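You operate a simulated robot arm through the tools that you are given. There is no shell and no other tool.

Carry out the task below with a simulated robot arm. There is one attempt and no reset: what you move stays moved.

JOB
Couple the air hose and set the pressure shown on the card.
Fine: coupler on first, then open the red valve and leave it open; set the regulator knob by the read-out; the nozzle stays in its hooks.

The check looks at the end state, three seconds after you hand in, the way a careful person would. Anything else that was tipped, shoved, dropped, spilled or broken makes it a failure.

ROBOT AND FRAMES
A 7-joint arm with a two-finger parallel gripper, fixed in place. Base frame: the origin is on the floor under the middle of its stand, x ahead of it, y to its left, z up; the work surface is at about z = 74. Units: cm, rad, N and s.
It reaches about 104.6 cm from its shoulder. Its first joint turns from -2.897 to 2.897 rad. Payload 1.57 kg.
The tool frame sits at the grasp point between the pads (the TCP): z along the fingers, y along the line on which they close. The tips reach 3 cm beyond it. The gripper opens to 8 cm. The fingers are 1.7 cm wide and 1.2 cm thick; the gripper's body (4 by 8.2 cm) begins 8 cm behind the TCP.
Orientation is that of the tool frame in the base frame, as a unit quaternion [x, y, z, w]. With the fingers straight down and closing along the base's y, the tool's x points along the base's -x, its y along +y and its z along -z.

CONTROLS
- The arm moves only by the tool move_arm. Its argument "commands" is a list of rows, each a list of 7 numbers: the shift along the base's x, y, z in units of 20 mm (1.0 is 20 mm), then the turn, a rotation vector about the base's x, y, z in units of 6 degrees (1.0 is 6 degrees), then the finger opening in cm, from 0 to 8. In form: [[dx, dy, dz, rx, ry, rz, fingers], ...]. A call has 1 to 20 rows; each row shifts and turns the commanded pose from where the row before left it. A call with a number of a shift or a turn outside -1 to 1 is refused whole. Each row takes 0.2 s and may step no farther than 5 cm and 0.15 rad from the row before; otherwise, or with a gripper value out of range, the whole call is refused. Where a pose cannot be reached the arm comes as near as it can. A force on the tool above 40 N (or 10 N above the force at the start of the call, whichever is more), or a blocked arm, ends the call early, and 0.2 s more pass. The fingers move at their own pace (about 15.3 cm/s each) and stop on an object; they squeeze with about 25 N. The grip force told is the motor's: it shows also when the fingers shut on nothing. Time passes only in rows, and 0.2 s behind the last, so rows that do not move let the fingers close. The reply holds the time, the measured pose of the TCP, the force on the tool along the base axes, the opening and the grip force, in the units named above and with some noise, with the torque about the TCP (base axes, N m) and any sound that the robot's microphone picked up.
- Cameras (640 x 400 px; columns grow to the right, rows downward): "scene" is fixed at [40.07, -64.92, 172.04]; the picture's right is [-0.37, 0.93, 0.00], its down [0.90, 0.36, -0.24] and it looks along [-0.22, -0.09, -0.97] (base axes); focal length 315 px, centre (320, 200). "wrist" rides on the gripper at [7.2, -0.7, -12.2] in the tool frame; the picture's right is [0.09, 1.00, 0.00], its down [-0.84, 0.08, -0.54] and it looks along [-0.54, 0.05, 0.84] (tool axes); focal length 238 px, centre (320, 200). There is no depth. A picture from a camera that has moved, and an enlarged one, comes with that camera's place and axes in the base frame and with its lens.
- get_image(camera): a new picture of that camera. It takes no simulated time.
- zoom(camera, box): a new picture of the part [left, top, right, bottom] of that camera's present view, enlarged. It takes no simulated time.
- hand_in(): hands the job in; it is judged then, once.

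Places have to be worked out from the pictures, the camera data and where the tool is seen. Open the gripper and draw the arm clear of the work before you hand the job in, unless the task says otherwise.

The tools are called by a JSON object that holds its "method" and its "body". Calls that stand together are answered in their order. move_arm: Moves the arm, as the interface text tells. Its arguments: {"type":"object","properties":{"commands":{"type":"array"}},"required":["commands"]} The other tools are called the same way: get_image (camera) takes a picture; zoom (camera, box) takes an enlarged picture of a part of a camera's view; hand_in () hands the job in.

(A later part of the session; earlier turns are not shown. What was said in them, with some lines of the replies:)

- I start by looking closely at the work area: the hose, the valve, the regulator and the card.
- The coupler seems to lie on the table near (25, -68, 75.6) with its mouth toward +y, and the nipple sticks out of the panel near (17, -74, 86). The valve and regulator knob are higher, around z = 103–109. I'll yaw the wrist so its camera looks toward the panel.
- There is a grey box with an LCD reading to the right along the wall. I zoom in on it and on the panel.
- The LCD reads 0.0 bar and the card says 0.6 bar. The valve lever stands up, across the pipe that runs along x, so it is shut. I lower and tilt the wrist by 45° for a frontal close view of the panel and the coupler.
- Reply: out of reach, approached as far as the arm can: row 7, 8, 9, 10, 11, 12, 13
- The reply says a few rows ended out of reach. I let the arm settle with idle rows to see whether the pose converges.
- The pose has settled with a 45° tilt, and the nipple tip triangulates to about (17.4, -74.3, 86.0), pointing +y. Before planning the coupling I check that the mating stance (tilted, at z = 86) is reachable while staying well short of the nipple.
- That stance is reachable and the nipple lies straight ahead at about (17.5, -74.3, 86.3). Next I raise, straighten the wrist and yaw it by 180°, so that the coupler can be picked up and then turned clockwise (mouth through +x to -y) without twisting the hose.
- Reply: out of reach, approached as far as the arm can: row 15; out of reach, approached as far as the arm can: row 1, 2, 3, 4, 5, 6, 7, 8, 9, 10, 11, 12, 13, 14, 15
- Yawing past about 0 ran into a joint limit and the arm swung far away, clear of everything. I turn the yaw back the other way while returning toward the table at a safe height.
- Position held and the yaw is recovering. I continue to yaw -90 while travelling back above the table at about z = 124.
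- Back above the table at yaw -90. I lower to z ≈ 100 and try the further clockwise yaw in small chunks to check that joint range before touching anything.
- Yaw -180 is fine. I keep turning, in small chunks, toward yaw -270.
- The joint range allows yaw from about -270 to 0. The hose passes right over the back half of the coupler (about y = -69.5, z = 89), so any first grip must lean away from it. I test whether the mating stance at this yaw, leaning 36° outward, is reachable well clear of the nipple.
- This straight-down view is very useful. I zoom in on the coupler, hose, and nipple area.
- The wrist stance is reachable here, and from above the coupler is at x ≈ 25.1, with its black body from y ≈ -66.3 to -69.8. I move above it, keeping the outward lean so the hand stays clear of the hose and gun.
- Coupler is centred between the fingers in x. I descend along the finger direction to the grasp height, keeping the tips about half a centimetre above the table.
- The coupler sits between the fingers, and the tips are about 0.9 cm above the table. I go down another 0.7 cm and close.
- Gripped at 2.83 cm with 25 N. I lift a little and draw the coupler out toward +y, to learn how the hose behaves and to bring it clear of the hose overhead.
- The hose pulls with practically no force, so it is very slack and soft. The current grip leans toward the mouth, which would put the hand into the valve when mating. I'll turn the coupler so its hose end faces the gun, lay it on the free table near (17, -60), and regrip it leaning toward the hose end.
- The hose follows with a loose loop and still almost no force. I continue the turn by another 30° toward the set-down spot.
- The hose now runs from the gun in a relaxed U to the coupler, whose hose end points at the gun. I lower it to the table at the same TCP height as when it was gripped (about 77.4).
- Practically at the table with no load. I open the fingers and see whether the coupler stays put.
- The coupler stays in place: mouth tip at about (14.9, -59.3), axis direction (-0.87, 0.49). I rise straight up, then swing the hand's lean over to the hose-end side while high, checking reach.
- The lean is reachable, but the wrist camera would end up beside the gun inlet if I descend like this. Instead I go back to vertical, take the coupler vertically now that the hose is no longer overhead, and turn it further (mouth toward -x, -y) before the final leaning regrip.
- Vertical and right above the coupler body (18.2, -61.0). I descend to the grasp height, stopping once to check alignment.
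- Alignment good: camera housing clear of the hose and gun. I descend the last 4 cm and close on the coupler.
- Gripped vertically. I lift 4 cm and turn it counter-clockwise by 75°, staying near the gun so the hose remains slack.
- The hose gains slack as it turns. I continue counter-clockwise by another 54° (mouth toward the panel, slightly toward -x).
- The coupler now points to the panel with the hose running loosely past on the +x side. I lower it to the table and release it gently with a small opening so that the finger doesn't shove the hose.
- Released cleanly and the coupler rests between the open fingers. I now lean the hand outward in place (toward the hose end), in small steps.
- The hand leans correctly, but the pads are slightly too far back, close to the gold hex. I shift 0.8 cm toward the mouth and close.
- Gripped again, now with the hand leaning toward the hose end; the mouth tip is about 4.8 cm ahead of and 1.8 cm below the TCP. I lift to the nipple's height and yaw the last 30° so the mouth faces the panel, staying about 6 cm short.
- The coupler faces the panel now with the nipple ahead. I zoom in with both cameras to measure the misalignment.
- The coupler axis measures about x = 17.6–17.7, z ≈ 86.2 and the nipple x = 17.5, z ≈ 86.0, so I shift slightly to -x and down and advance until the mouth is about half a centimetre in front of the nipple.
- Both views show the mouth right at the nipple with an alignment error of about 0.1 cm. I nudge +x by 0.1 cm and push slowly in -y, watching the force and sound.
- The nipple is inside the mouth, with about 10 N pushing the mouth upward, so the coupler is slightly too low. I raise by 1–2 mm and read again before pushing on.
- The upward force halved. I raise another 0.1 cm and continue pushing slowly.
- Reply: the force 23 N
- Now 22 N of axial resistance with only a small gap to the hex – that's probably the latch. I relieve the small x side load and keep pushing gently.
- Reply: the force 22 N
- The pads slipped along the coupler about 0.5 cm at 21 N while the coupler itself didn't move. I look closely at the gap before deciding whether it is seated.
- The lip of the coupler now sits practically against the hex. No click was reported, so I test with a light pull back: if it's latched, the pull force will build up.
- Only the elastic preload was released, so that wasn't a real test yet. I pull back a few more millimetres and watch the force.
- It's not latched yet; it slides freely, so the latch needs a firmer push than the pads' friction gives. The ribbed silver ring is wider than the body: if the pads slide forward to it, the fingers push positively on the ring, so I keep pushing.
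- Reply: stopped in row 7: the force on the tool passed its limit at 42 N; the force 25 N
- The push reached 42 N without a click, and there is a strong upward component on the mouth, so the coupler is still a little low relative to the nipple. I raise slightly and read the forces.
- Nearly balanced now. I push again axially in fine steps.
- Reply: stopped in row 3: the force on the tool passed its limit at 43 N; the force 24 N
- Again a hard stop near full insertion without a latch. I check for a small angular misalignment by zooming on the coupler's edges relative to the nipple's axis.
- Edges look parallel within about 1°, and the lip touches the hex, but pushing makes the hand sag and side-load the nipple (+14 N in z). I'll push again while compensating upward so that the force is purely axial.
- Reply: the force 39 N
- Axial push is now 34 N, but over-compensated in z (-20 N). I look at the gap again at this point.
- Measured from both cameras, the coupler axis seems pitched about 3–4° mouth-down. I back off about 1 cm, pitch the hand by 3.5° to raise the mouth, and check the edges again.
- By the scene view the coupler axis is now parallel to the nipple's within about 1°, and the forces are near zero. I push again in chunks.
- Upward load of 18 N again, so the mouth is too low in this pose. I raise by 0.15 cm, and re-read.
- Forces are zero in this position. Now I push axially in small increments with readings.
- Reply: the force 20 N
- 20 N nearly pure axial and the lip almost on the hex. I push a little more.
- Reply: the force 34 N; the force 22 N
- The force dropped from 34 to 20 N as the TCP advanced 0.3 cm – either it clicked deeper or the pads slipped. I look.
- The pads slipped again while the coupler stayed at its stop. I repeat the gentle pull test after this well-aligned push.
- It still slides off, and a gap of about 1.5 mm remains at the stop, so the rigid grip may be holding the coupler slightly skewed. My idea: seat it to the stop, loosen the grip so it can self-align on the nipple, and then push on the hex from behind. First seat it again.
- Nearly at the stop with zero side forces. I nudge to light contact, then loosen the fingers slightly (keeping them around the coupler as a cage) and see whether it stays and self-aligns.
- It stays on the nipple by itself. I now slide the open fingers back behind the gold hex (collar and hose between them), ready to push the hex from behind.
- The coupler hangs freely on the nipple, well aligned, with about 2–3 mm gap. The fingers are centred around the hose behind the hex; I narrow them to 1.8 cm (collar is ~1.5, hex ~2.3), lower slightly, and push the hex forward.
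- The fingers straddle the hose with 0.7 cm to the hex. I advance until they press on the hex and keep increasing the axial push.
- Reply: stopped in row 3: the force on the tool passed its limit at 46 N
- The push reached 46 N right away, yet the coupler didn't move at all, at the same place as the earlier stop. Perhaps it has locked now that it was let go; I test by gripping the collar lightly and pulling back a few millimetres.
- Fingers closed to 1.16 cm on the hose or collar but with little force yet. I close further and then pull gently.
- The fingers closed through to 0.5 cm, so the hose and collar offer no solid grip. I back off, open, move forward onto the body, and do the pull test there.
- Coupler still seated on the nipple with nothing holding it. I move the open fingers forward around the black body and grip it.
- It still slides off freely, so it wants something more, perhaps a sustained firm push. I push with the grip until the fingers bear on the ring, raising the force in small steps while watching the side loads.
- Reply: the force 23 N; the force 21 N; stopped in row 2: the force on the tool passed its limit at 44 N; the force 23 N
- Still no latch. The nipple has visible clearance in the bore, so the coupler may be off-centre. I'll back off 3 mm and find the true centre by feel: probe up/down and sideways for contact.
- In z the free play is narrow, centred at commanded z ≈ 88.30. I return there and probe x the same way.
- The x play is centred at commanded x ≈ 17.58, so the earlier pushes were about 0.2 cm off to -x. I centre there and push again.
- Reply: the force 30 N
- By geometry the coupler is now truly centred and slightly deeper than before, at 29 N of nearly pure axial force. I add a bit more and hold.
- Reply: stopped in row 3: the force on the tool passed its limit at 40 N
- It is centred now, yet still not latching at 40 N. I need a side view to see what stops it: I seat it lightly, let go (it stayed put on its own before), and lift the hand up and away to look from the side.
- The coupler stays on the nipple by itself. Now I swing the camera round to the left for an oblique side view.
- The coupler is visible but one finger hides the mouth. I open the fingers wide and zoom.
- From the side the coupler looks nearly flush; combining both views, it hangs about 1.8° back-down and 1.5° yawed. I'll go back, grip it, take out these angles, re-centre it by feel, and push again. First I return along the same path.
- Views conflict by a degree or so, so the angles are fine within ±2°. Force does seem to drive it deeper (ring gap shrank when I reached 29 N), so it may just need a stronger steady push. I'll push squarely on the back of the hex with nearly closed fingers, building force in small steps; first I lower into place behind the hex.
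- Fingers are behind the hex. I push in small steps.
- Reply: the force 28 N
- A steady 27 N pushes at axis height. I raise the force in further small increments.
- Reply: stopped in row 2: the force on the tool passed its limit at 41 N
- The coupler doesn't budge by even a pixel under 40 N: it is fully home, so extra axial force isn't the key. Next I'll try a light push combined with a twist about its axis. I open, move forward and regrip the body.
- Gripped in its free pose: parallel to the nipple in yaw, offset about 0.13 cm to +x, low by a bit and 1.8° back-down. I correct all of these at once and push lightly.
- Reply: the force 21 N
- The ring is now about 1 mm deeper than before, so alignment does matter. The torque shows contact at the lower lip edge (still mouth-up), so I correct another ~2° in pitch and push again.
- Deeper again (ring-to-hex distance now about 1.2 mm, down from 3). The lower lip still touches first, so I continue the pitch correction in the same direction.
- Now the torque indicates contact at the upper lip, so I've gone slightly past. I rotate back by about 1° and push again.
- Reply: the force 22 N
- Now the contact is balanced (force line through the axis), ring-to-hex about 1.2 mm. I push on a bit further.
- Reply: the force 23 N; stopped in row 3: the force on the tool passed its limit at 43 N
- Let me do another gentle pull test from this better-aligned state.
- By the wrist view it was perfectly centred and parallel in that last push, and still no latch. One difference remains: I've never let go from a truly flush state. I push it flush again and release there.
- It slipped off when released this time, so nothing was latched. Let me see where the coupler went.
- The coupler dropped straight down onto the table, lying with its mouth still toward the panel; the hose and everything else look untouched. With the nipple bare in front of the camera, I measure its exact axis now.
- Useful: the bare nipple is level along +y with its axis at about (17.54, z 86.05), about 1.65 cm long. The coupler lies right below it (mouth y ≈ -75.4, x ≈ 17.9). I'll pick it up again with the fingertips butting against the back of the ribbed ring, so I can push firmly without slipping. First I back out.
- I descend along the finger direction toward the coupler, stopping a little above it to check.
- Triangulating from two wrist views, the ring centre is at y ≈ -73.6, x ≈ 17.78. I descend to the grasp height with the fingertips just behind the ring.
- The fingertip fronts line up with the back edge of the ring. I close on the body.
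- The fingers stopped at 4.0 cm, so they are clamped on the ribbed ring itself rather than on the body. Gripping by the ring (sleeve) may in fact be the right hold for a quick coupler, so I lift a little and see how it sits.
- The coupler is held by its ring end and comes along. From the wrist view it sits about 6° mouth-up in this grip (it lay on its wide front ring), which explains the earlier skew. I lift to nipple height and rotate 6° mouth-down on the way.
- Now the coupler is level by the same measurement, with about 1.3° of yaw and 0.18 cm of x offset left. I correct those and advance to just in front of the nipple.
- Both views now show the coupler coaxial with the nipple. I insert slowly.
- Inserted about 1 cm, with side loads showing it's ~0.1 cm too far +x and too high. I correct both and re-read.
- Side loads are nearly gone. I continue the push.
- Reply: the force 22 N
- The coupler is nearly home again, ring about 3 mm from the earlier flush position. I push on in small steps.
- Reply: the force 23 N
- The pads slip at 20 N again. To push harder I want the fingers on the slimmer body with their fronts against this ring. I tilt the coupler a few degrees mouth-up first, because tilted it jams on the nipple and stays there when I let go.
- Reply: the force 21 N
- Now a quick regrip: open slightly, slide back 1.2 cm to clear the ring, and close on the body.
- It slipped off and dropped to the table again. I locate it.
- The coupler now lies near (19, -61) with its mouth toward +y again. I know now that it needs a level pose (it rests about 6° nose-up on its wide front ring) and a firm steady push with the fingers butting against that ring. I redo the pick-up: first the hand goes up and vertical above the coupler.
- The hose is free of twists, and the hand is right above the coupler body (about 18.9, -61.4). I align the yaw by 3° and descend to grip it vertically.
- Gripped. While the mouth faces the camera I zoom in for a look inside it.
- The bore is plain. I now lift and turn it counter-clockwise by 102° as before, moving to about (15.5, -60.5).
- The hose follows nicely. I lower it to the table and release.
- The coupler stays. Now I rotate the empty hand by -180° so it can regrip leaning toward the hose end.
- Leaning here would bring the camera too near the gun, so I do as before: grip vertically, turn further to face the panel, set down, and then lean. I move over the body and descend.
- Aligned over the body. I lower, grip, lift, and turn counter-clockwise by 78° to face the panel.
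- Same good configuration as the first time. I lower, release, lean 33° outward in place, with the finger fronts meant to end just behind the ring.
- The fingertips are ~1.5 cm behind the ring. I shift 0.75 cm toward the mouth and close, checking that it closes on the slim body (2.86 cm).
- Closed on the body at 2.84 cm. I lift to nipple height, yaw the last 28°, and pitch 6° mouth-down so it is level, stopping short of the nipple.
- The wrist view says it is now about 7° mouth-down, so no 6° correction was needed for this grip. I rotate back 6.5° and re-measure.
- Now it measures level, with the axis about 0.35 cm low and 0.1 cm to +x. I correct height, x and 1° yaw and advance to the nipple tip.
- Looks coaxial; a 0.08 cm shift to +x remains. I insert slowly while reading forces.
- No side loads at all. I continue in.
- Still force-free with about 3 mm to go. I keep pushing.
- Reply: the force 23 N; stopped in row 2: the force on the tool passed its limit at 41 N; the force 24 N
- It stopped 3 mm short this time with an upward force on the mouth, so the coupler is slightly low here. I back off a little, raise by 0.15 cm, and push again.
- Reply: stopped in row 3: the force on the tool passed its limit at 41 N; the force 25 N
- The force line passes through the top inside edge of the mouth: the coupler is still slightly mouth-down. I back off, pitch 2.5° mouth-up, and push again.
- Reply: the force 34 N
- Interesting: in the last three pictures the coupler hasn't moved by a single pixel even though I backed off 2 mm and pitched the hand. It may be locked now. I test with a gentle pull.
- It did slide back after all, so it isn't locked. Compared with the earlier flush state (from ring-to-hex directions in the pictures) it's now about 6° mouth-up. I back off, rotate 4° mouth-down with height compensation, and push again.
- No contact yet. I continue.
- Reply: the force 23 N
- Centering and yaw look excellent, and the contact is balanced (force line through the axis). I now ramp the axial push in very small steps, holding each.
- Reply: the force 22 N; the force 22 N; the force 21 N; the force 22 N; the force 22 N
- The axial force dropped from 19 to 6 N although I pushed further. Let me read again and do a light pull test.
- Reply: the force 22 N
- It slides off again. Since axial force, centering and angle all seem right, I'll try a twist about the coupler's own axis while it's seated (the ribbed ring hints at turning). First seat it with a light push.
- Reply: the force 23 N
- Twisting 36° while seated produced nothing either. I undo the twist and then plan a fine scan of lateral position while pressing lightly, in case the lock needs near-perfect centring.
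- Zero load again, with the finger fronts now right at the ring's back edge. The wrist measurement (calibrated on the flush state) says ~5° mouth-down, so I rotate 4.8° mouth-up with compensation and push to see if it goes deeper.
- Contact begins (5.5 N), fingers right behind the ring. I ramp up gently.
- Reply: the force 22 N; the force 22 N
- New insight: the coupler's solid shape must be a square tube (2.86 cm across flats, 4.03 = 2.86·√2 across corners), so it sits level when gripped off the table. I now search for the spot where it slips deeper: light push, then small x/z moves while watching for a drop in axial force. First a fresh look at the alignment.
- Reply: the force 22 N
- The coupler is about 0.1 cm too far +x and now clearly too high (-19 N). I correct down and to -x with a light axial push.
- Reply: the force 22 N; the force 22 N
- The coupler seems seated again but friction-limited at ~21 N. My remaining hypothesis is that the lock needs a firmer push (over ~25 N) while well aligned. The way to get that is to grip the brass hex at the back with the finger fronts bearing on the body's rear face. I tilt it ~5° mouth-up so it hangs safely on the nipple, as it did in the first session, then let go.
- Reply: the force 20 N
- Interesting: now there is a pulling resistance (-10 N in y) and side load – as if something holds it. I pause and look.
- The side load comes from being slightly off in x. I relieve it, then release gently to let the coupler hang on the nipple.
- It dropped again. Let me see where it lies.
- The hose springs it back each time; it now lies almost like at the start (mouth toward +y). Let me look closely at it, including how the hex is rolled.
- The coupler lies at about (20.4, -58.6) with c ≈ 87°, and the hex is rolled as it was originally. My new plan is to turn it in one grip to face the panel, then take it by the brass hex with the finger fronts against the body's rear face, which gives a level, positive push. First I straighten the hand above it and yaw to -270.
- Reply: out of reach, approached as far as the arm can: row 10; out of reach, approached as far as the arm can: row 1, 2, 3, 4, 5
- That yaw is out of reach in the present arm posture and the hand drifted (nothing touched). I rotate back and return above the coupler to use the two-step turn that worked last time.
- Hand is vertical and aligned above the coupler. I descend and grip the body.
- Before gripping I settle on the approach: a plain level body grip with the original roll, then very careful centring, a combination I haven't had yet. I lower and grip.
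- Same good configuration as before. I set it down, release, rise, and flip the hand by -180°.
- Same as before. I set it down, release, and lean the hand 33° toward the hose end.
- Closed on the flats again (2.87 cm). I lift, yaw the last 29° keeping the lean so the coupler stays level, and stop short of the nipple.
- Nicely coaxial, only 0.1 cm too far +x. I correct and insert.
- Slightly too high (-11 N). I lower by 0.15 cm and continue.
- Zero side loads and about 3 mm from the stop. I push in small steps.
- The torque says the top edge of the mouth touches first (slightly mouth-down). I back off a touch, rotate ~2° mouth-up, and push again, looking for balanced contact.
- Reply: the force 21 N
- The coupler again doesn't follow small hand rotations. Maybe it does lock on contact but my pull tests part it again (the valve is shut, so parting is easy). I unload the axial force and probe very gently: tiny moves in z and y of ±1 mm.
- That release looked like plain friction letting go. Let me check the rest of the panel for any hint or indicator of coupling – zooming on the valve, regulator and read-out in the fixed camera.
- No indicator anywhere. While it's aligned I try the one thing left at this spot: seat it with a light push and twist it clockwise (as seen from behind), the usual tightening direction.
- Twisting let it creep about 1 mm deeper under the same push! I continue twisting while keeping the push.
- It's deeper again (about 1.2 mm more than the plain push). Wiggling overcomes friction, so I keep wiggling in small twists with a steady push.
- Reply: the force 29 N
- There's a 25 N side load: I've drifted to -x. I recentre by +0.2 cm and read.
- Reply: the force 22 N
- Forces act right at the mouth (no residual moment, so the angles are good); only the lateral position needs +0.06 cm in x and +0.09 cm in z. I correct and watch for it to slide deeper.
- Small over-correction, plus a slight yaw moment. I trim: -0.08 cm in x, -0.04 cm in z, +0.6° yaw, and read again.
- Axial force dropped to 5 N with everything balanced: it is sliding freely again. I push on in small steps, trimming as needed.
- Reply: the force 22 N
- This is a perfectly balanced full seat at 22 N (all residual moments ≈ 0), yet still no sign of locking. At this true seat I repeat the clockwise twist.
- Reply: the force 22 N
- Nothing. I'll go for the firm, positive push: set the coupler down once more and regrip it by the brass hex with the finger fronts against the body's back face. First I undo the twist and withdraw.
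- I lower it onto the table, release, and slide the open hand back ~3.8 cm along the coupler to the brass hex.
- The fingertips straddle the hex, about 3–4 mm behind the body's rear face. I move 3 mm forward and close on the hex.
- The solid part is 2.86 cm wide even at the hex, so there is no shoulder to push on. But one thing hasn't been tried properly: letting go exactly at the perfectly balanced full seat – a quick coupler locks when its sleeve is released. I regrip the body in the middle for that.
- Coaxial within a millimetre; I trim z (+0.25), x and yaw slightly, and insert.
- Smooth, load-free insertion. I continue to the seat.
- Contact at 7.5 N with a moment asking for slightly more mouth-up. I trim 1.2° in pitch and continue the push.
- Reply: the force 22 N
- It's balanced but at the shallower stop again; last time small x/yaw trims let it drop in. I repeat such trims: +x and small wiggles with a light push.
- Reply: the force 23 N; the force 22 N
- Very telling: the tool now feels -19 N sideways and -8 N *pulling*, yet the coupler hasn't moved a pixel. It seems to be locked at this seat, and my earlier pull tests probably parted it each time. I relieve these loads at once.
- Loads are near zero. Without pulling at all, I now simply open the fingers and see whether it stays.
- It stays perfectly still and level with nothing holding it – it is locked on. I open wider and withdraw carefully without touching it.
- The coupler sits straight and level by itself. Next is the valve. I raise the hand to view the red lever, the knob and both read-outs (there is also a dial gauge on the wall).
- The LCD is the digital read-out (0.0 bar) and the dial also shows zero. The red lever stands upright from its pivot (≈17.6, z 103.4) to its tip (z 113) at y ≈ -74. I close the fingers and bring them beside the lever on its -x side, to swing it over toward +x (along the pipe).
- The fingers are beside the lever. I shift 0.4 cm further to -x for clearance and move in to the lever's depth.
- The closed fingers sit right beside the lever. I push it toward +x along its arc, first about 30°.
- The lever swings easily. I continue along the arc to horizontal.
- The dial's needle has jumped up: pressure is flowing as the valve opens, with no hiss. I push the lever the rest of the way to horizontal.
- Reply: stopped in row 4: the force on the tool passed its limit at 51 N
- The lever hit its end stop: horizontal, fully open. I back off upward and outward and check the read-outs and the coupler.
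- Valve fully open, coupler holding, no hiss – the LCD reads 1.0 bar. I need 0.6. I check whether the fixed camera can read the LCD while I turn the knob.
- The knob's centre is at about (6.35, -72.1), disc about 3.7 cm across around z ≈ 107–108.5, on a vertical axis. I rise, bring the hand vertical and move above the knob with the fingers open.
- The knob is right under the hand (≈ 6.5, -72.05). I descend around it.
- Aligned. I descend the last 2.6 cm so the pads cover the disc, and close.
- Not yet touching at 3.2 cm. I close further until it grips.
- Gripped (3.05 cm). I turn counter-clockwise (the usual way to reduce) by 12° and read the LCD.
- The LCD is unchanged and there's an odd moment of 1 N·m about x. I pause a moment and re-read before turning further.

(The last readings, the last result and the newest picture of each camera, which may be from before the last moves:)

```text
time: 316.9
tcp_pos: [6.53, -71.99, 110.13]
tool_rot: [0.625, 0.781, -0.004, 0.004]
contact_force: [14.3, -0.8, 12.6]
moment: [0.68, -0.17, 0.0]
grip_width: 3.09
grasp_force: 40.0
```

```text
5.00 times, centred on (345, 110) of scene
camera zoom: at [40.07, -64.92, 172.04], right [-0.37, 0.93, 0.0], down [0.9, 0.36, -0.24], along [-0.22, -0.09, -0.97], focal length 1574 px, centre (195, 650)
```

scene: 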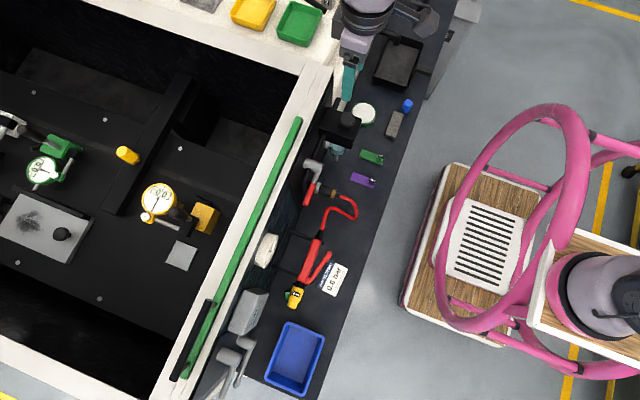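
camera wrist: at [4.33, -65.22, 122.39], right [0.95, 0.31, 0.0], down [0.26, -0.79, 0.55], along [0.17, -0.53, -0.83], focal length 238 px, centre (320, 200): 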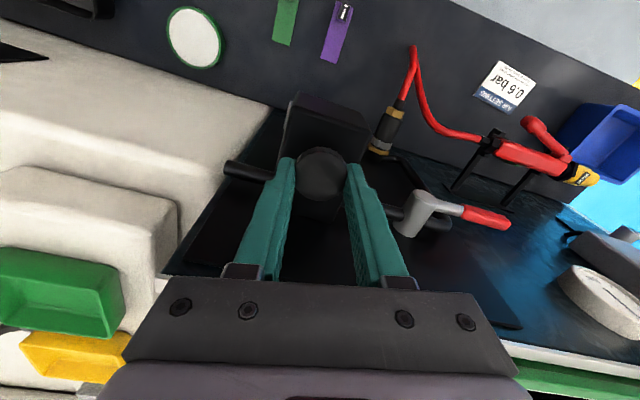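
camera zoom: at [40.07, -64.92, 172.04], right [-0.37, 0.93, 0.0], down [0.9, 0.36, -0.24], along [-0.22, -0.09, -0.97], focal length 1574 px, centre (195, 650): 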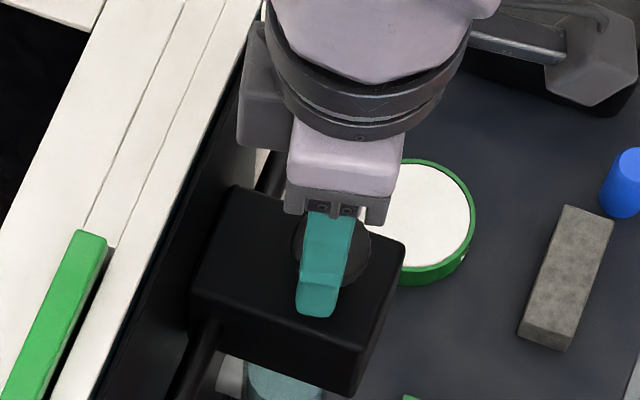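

{"method": "zoom", "body": {"camera": "scene", "box": [236, 295, 266, 335]}}

{"method": "zoom", "body": {"camera": "scene", "box": [255, 235, 280, 265]}}

```text
10.00 times, centred on (251, 315) of scene
camera zoom: at [40.07, -64.92, 172.04], right [-0.37, 0.93, 0.0], down [0.9, 0.36, -0.24], along [-0.22, -0.09, -0.97], focal length 3147 px, centre (1010, -950)
```

zoom: 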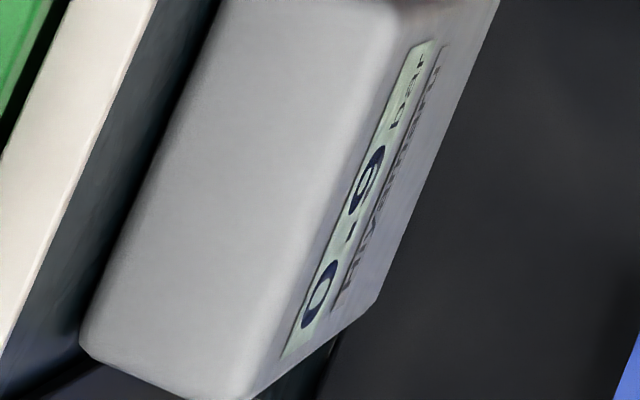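

```text
13.33 times, centred on (268, 250) of scene
camera zoom: at [40.07, -64.92, 172.04], right [-0.37, 0.93, 0.0], down [0.9, 0.36, -0.24], along [-0.22, -0.09, -0.97], focal length 4196 px, centre (1020, -467)
```

zoom: 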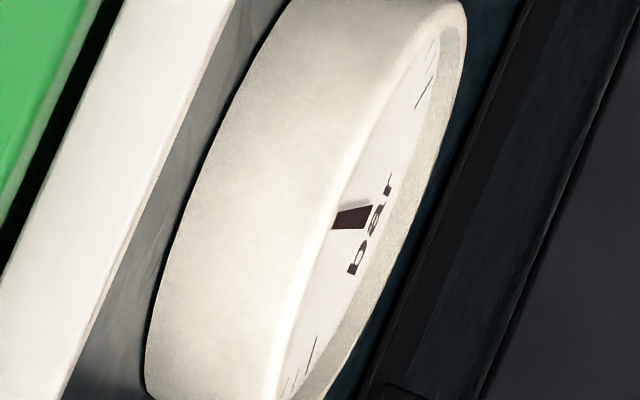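

The LCD is now 0.9, so counter-clockwise does reduce the pressure, with some lag. I wait a second for it to settle.

{"method": "move_arm", "body": {"commands": [[0, 0, 0, 0, 0, 0, 2.2], [0, 0, 0, 0, 0, 0, 2.2], [0, 0, 0, 0, 0, 0, 2.2], [0, 0, 0, 0, 0, 0, 2.2], [0, 0, 0, 0, 0, 0, 2.2]]}}

{"method": "zoom", "body": {"camera": "scene", "box": [236, 295, 266, 335]}}

```text
time: 318.1
tcp_pos: [6.65, -71.97, 110.2]
tool_rot: [0.624, 0.781, -0.004, 0.006]
contact_force: [20.0, -3.0, 18.9]
moment: [-0.08, -0.46, -0.03]
grip_width: 3.09
grasp_force: 39.8
```

```text
10.00 times, centred on (251, 315) of scene
camera zoom: at [40.07, -64.92, 172.04], right [-0.37, 0.93, 0.0], down [0.9, 0.36, -0.24], along [-0.22, -0.09, -0.97], focal length 3147 px, centre (1010, -950)
```

zoom: 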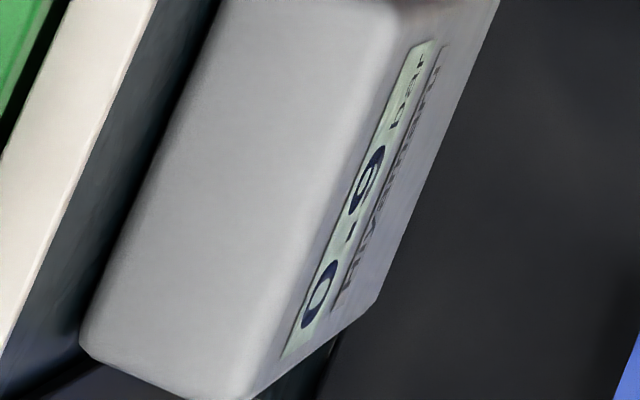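

Stable at 0.9. The growing Fx and Fz show my commanded pose is slightly off the knob's true centre (x ≈ 6.65) and a bit low. I relieve both.

{"method": "move_arm", "body": {"commands": [[0.08, 0, 0.08, 0, 0, 0, 2.2], [0, 0, 0, 0, 0, 0, 2.2]]}}

```text
time: 318.7
tcp_pos: [6.6, -72.1, 110.26]
tool_rot: [0.625, 0.78, -0.003, 0.005]
contact_force: [14.7, 3.7, 5.4]
moment: [-1.02, -0.42, -0.04]
grip_width: 3.08
grasp_force: 39.8
```

I release, recentre on the knob, and regrip to get rid of the built-up loads.

{"method": "move_arm", "body": {"commands": [[0, 0, 0, 0, 0, 0, 3.6], [0, 0, 0, 0, 0, 0, 4.2], [0, 0, 0, 0, 0, 0, 4.2]]}}

{"method": "zoom", "body": {"camera": "wrist", "box": [250, 80, 400, 230]}}

{"method": "zoom", "body": {"camera": "scene", "box": [236, 295, 266, 335]}}

```text
time: 319.5
tcp_pos: [6.59, -72.17, 110.26]
tool_rot: [0.625, 0.78, -0.003, 0.004]
contact_force: [0.0, -0.3, 0.5]
moment: [0.0, -0.04, -0.01]
grip_width: 4.2
grasp_force: 0.0
```

```text
2.67 times, centred on (325, 155) of wrist
camera zoom: at [4.33, -65.3, 122.43], right [0.95, 0.31, 0.0], down [0.26, -0.79, 0.55], along [0.17, -0.53, -0.83], focal length 636 px, centre (307, 320)
```

zoom: 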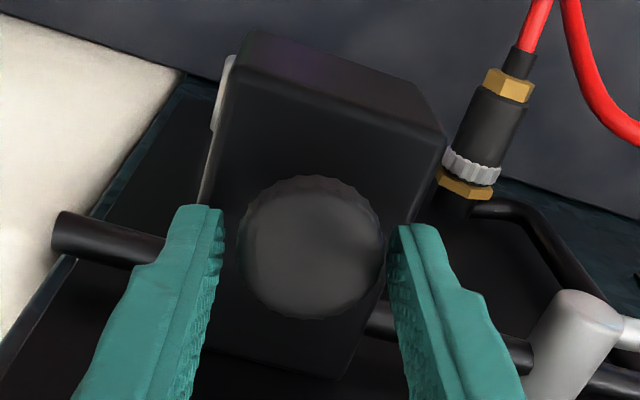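

```text
10.00 times, centred on (251, 315) of scene
camera zoom: at [40.07, -64.92, 172.04], right [-0.37, 0.93, 0.0], down [0.9, 0.36, -0.24], along [-0.22, -0.09, -0.97], focal length 3147 px, centre (1010, -950)
```

zoom: 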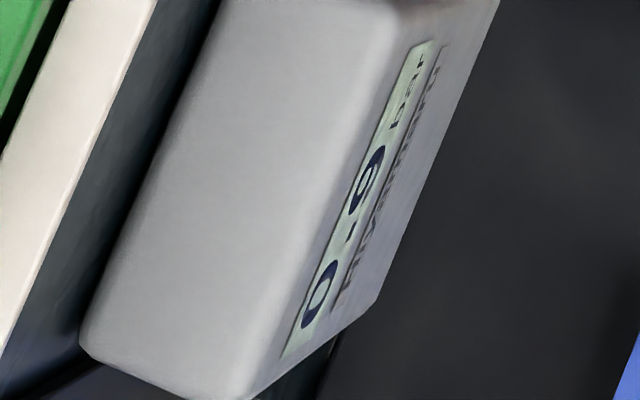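

Centered now. I regrip and turn another 18° counter-clockwise.

{"method": "move_arm", "body": {"commands": [[0.02, 0.03, 0, 0, 0, 0, 3.2], [0, 0, 0, 0, 0, 0, 2.2], [0, 0, 0, 0, 0, 0, 2.2], [0, 0, 0, 0, 0, 1, 2.2], [0, 0, 0, 0, 0, 1, 2.2], [0, 0, 0, 0, 0, 1, 2.2], [0, 0, 0, 0, 0, 0, 2.2], [0, 0, 0, 0, 0, 0, 2.2]]}}

{"method": "zoom", "body": {"camera": "scene", "box": [236, 295, 266, 335]}}

```text
time: 321.3
tcp_pos: [6.73, -72.11, 110.28]
tool_rot: [0.495, 0.869, -0.003, 0.004]
contact_force: [-1.9, -13.0, -10.2]
moment: [-0.52, -0.17, 0.02]
grip_width: 3.07
grasp_force: 40.1
```

```text
10.00 times, centred on (251, 315) of scene
camera zoom: at [40.07, -64.92, 172.04], right [-0.37, 0.93, 0.0], down [0.9, 0.36, -0.24], along [-0.22, -0.09, -0.97], focal length 3147 px, centre (1010, -950)
```

zoom: 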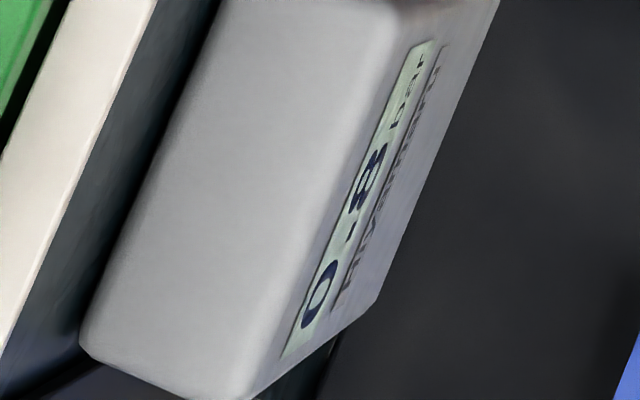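

0.8 and maybe still settling. I wait and read again.

{"method": "move_arm", "body": {"commands": [[0, 0, 0, 0, 0, 0, 2.2], [0, 0, 0, 0, 0, 0, 2.2], [0, 0, 0, 0, 0, 0, 2.2], [0, 0, 0, 0, 0, 0, 2.2]]}}

{"method": "zoom", "body": {"camera": "scene", "box": [236, 295, 266, 335]}}

```text
time: 322.3
tcp_pos: [6.69, -72.03, 110.36]
tool_rot: [0.495, 0.869, -0.003, 0.005]
contact_force: [-0.8, -14.6, -11.2]
moment: [-0.72, -0.23, 0.04]
grip_width: 3.05
grasp_force: 39.4
```

```text
10.00 times, centred on (251, 315) of scene
camera zoom: at [40.07, -64.92, 172.04], right [-0.37, 0.93, 0.0], down [0.9, 0.36, -0.24], along [-0.22, -0.09, -0.97], focal length 3147 px, centre (1010, -950)
```

zoom: 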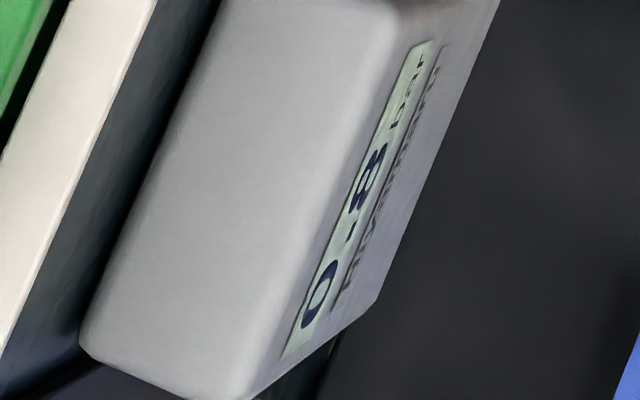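

Stable at 0.8 after 30° in total, so about 15° per 0.1 bar. I turn another 18°, relieving the small offsets.

{"method": "move_arm", "body": {"commands": [[0, -0.05, -0.04, 0, 0, 0, 2.2], [0, 0, 0, 0, 0, 1, 2.2], [0, 0, 0, 0, 0, 1, 2.2], [0, 0, 0, 0, 0, 1, 2.2], [0, 0, 0, 0, 0, 0, 2.2], [0, 0, 0, 0, 0, 0, 2.2], [0, 0, 0, 0, 0, 0, 2.2], [0, 0, 0, 0, 0, 0, 2.2]]}}

{"method": "zoom", "body": {"camera": "scene", "box": [236, 295, 266, 335]}}

```text
time: 324.1
tcp_pos: [6.68, -72.06, 110.42]
tool_rot: [0.352, 0.936, -0.002, 0.007]
contact_force: [10.3, 8.9, 9.0]
moment: [0.78, 0.23, -0.03]
grip_width: 3.11
grasp_force: 40.5
```

```text
10.00 times, centred on (251, 315) of scene
camera zoom: at [40.07, -64.92, 172.04], right [-0.37, 0.93, 0.0], down [0.9, 0.36, -0.24], along [-0.22, -0.09, -0.97], focal length 3147 px, centre (1010, -950)
```

zoom: 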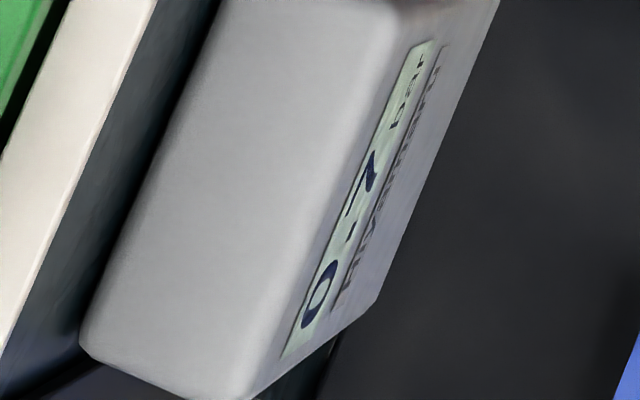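

0.7 now. I go on in 6° steps to find where the display changes.

{"method": "move_arm", "body": {"commands": [[0, 0, 0, 0, 0, 1, 2.2], [0, 0, 0, 0, 0, 0, 2.2], [0, 0, 0, 0, 0, 0, 2.2], [0, 0, 0, 0, 0, 0, 2.2], [0, 0, 0, 0, 0, 0, 2.2]]}}

{"method": "zoom", "body": {"camera": "scene", "box": [236, 295, 266, 335]}}

```text
time: 325.3
tcp_pos: [6.82, -71.94, 110.33]
tool_rot: [0.304, 0.953, -0.001, 0.006]
contact_force: [17.1, 17.8, 2.8]
moment: [-0.02, -0.94, -0.13]
grip_width: 3.11
grasp_force: 39.6
```

```text
10.00 times, centred on (251, 315) of scene
camera zoom: at [40.07, -64.92, 172.04], right [-0.37, 0.93, 0.0], down [0.9, 0.36, -0.24], along [-0.22, -0.09, -0.97], focal length 3147 px, centre (1010, -950)
```

zoom: 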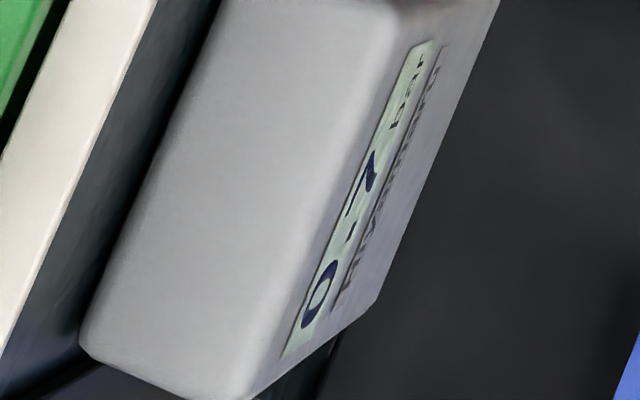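

Still 0.7. I relieve the lateral load and turn another 6°.

{"method": "move_arm", "body": {"commands": [[0.07, 0.07, 0, 0, 0, 0, 2.2], [0, 0, 0, 0, 0, 1, 2.2], [0, 0, 0, 0, 0, 0, 2.2], [0, 0, 0, 0, 0, 0, 2.2], [0, 0, 0, 0, 0, 0, 2.2], [0, 0, 0, 0, 0, 0, 2.2]]}}

{"method": "zoom", "body": {"camera": "scene", "box": [236, 295, 266, 335]}}

```text
time: 326.7
tcp_pos: [6.71, -72.05, 110.35]
tool_rot: [0.253, 0.967, -0.002, 0.006]
contact_force: [15.0, 2.6, 2.6]
moment: [-0.06, -0.15, -0.04]
grip_width: 3.1
grasp_force: 40.3
```

```text
10.00 times, centred on (251, 315) of scene
camera zoom: at [40.07, -64.92, 172.04], right [-0.37, 0.93, 0.0], down [0.9, 0.36, -0.24], along [-0.22, -0.09, -0.97], focal length 3147 px, centre (1010, -950)
```

zoom: 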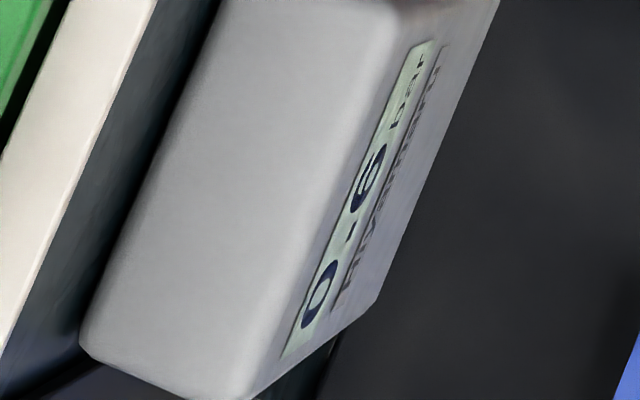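

It now shows 0.6. I turn ~5° more to sit in the middle of the 0.6 band, wait, and read.

{"method": "move_arm", "body": {"commands": [[0.04, 0, 0, 0, 0, 0.4, 2.2], [0, 0, 0, 0, 0, 0.4, 2.2], [0, 0, 0, 0, 0, 0, 2.2], [0, 0, 0, 0, 0, 0, 2.2], [0, 0, 0, 0, 0, 0, 2.2], [0, 0, 0, 0, 0, 0, 2.2], [0, 0, 0, 0, 0, 0, 2.2]]}}

{"method": "zoom", "body": {"camera": "scene", "box": [236, 295, 266, 335]}}

```text
time: 328.3
tcp_pos: [6.79, -71.72, 110.43]
tool_rot: [0.213, 0.977, 0.0, 0.005]
contact_force: [3.0, 19.0, -4.7]
moment: [0.44, 0.39, -0.07]
grip_width: 3.1
grasp_force: 40.1
```

```text
10.00 times, centred on (251, 315) of scene
camera zoom: at [40.07, -64.92, 172.04], right [-0.37, 0.93, 0.0], down [0.9, 0.36, -0.24], along [-0.22, -0.09, -0.97], focal length 3147 px, centre (1010, -950)
```

zoom: 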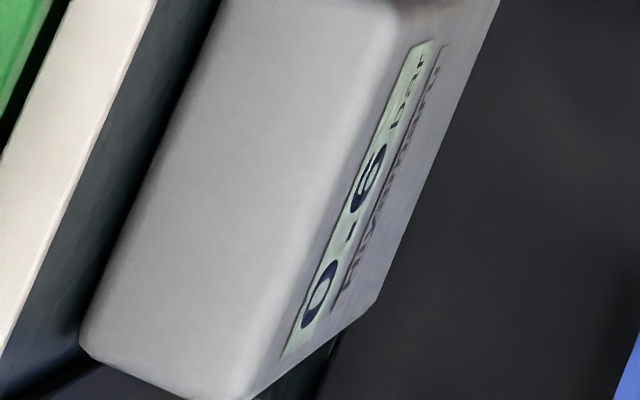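

0.6 holds. I relieve the side load before letting go, then open the fingers and re-read.

{"method": "move_arm", "body": {"commands": [[0, 0.08, 0, 0, 0, 0, 2.2], [0, 0, 0, 0, 0, 0, 2.2], [0, 0, 0, 0, 0, 0, 3.4], [0, 0, 0, 0, 0, 0, 4.5], [0, 0, 0, 0, 0, 0, 5.5], [0, 0, 0, 0, 0, 0, 5.5]]}}

{"method": "zoom", "body": {"camera": "scene", "box": [236, 295, 266, 335]}}

{"method": "get_image", "body": {"camera": "wrist"}}

```text
time: 329.7
tcp_pos: [6.69, -71.87, 110.31]
tool_rot: [0.213, 0.977, -0.001, 0.007]
contact_force: [1.2, 0.8, -0.5]
moment: [0.02, -0.02, 0.0]
grip_width: 5.5
grasp_force: 0.0
```

```text
10.00 times, centred on (251, 315) of scene
camera zoom: at [40.07, -64.92, 172.04], right [-0.37, 0.93, 0.0], down [0.9, 0.36, -0.24], along [-0.22, -0.09, -0.97], focal length 3147 px, centre (1010, -950)
```

zoom: 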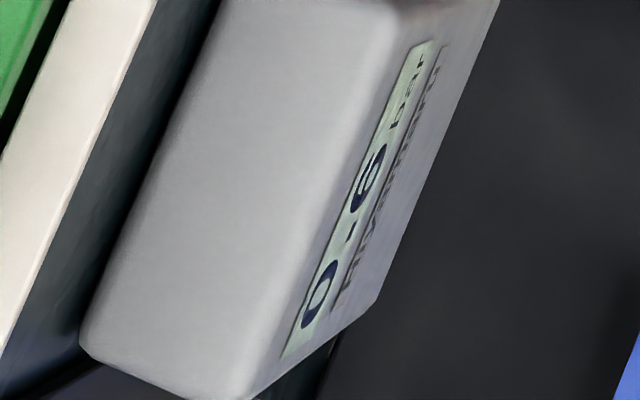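

```text
taken
camera wrist: at [-0.13, -69.55, 122.42], right [0.33, 0.94, 0.0], down [0.79, -0.27, 0.55], along [0.52, -0.18, -0.83], focal length 238 px, centre (320, 200)
```

wrist: 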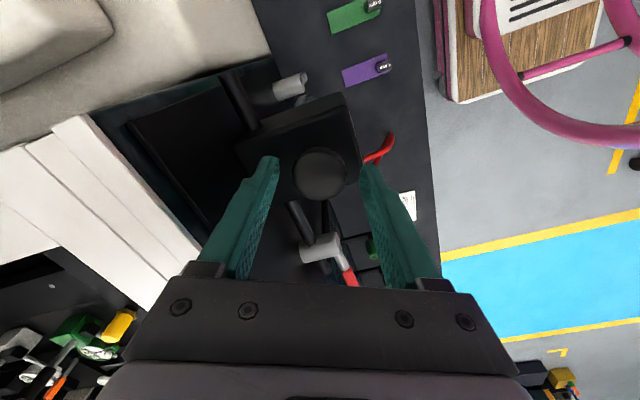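

It still shows 0.6 with the knob free. I lift straight up and swing back to look at the LCD, gauge, valve and coupler with the wrist camera.

{"method": "move_arm", "body": {"commands": [[0, 0, 0.6, 0, 0, 0, 5.5], [0, 0, 1, 0, 0, 0, 5.5], [0, 0, 1, 0, 0, 0, 5.5], [0, 0, 1, 0, 0, 0, 5.5], [0, 0.2, 1, 0, 0, -1, 5.5], [0.1, 0.4, 1, 0, 0, -1, 5.5], [0.3, 0.6, 0.5, 0, 0, -1, 5.5], [0.5, 0.6, 0, 0, 0, -1, 5.5], [0.6, 0.6, 0, 0, 0, -1, 5.5], [0.6, 0.6, 0, 0, 0, -1, 5.5], [0.6, 0.6, 0, 0, 0, -1, 5.5], [0.6, 0.6, 0, 0, 0, -1, 5.5], [0.6, 0.4, 0, 0, 0, -1, 5.5], [0.6, 0.4, 0, 0, 0, -1, 5.5], [0, 0, 0, 0, 0, 0, 5.5]]}}

{"method": "get_image", "body": {"camera": "wrist"}}

{"method": "get_image", "body": {"camera": "scene"}}

```text
time: 332.9
tcp_pos: [15.76, -61.86, 122.49]
tool_rot: [0.673, 0.74, -0.004, 0.004]
contact_force: [-0.2, -0.3, -0.1]
moment: [0.02, 0.02, -0.03]
grip_width: 5.53
grasp_force: 0.1
```

```text
taken
camera wrist: at [14.41, -54.85, 134.55], right [0.98, 0.19, 0.0], down [0.15, -0.82, 0.55], along [0.1, -0.54, -0.83], focal length 238 px, centre (320, 200)
```

wrist: 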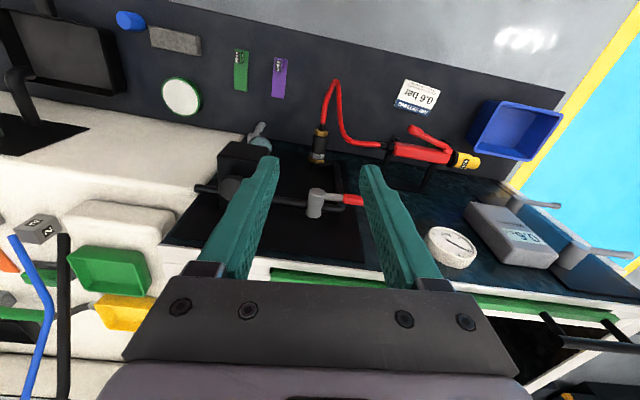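

```text
taken
```

scene: 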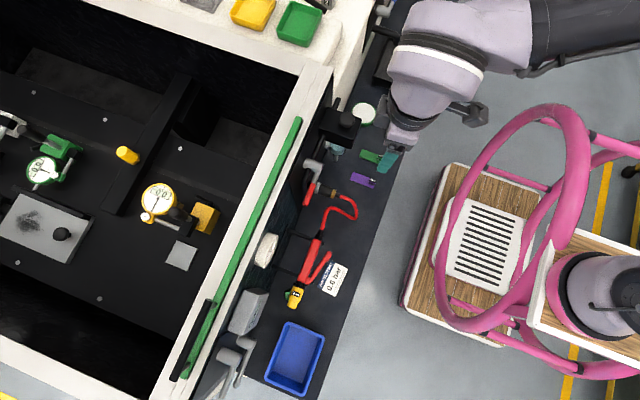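

{"method": "zoom", "body": {"camera": "wrist", "box": [400, 180, 600, 290]}}

{"method": "zoom", "body": {"camera": "wrist", "box": [270, 70, 410, 230]}}

{"method": "zoom", "body": {"camera": "scene", "box": [290, 140, 370, 220]}}

{"method": "zoom", "body": {"camera": "scene", "box": [310, 175, 342, 199]}}

```text
3.20 times, centred on (500, 235) of wrist
camera zoom: at [14.41, -54.85, 134.55], right [0.98, 0.19, 0.0], down [0.15, -0.82, 0.55], along [0.1, -0.54, -0.83], focal length 763 px, centre (-256, 88)
```

zoom: 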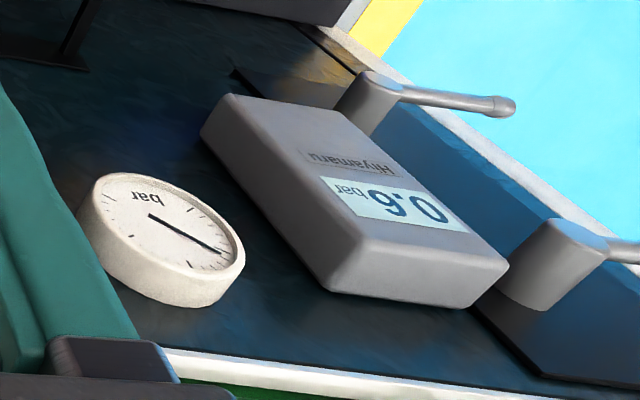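

```text
2.50 times, centred on (340, 150) of wrist
camera zoom: at [14.41, -54.85, 134.55], right [0.98, 0.19, 0.0], down [0.15, -0.82, 0.55], along [0.1, -0.54, -0.83], focal length 596 px, centre (270, 325)
```

zoom: 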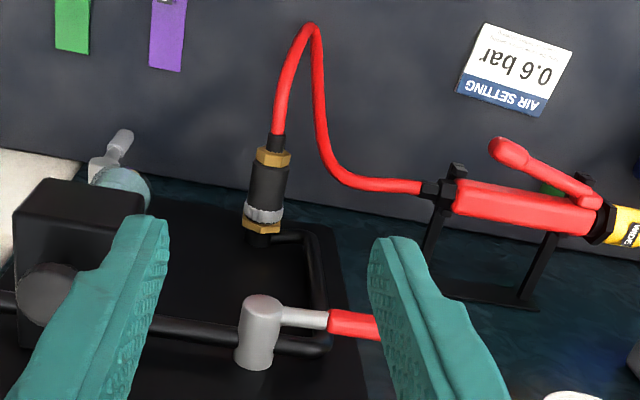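

```text
5.00 times, centred on (330, 180) of scene
camera zoom: at [40.07, -64.92, 172.04], right [-0.37, 0.93, 0.0], down [0.9, 0.36, -0.24], along [-0.22, -0.09, -0.97], focal length 1574 px, centre (270, 300)
```

zoom: 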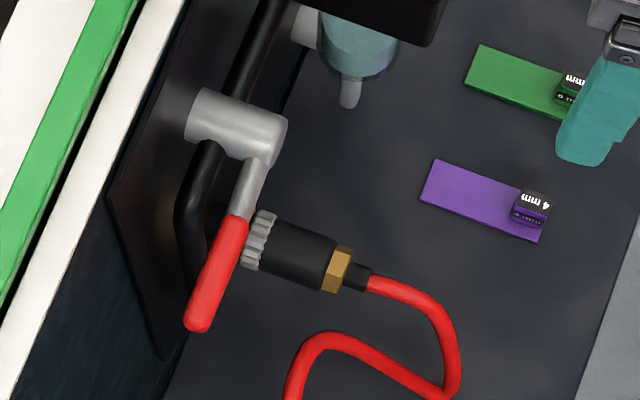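

```text
16.00 times, centred on (326, 187) of scene
camera zoom: at [40.07, -64.92, 172.04], right [-0.37, 0.93, 0.0], down [0.9, 0.36, -0.24], along [-0.22, -0.09, -0.97], focal length 5036 px, centre (224, 408)
```

zoom: 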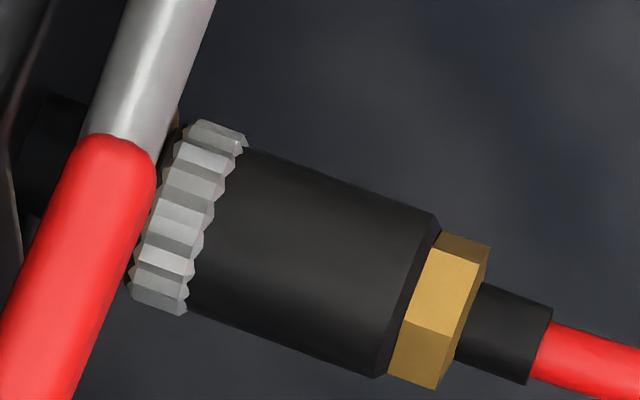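

Everything checks out: LCD 0.6 bar, valve lever fully open along the pipe, coupler straight on the nipple, nozzle in its hooks, nothing else moved. I open the gripper fully and draw the arm clear.

{"method": "move_arm", "body": {"commands": [[0, 0.6, 0.6, 0, 0, 0, 8], [0, 0.8, 0.6, 0, 0, 0, 8], [0, 0.8, 0.6, 0, 0, 0, 8], [0, 0.8, 0.5, 0, 0, 0, 8], [0, 0.8, 0.5, 0, 0, 0, 8], [0, 0.6, 0.5, 0, 0, 0, 8], [0, 0, 0, 0, 0, 0, 8], [0, 0, 0, 0, 0, 0, 8]]}}

{"method": "get_image", "body": {"camera": "scene"}}

{"method": "zoom", "body": {"camera": "scene", "box": [236, 295, 266, 335]}}

{"method": "zoom", "body": {"camera": "scene", "box": [310, 175, 342, 199]}}

```text
time: 334.7
tcp_pos: [15.61, -53.09, 128.87]
tool_rot: [0.672, 0.74, -0.003, 0.004]
contact_force: [-0.5, -0.4, -0.9]
moment: [0.01, 0.06, 0.02]
grip_width: 8.0
grasp_force: 0.0
```

```text
taken
```

scene: 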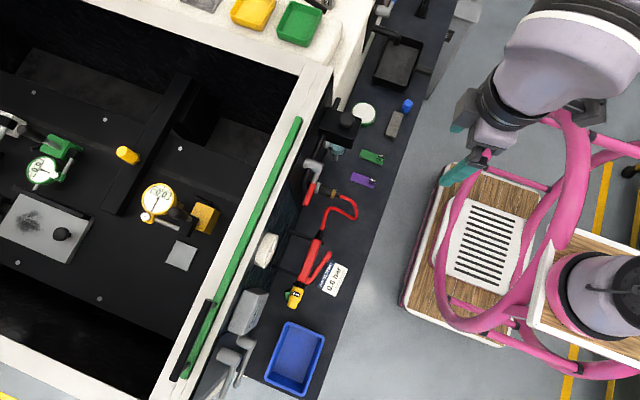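

```text
10.00 times, centred on (251, 315) of scene
camera zoom: at [40.07, -64.92, 172.04], right [-0.37, 0.93, 0.0], down [0.9, 0.36, -0.24], along [-0.22, -0.09, -0.97], focal length 3147 px, centre (1010, -950)
```

zoom: 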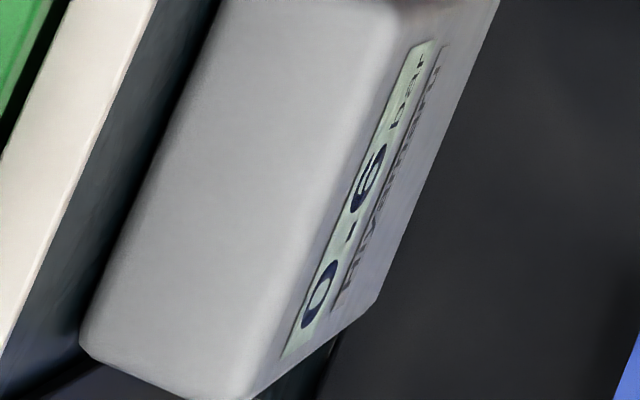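

```text
16.00 times, centred on (326, 187) of scene
camera zoom: at [40.07, -64.92, 172.04], right [-0.37, 0.93, 0.0], down [0.9, 0.36, -0.24], along [-0.22, -0.09, -0.97], focal length 5036 px, centre (224, 408)
```

zoom: 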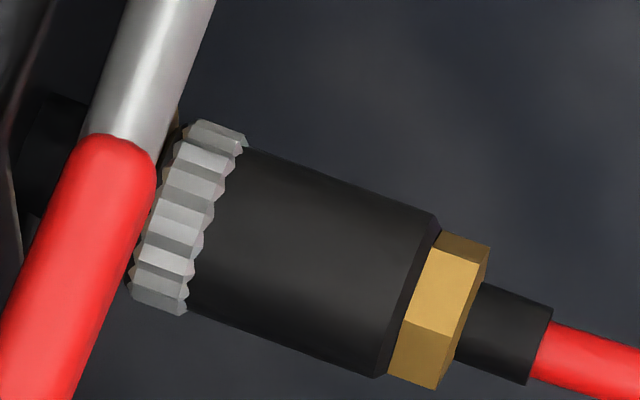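

The arm is clear, the display holds 0.6 bar, the coupler sits locked on the nipple with the valve open, and the nozzle is still in its hooks. I hand the job in.

{"method": "hand_in", "body": {}}

```text
The job is handed in.
```

The hose is coupled, the red valve is fully open and the LCD reads 0.6 bar, matching the card. The job is handed in, but I don't have the check's verdict.

- **Coupler:** It sits straight and level on the nipple. It stayed put with nothing holding it, including after the valve was opened. I never heard a click; I judge it locked because it did not move and there was no hiss under pressure.
- **Drops while coupling:** The coupler sprang off the nipple and fell onto the table four times before it held. I saw no damage, and nothing else looked moved in the final pictures.
- **Valve:** The lever is at its end stop, lying along the pipe.
- **Pressure:** It came up at 1.0 bar when the valve opened. I turned the knob counter-clockwise until the display showed 0.6, then about 5° further to sit in the middle of that reading.
- **Nozzle and arm:** The nozzle is still in its hooks. The gripper is open and the arm is drawn clear.
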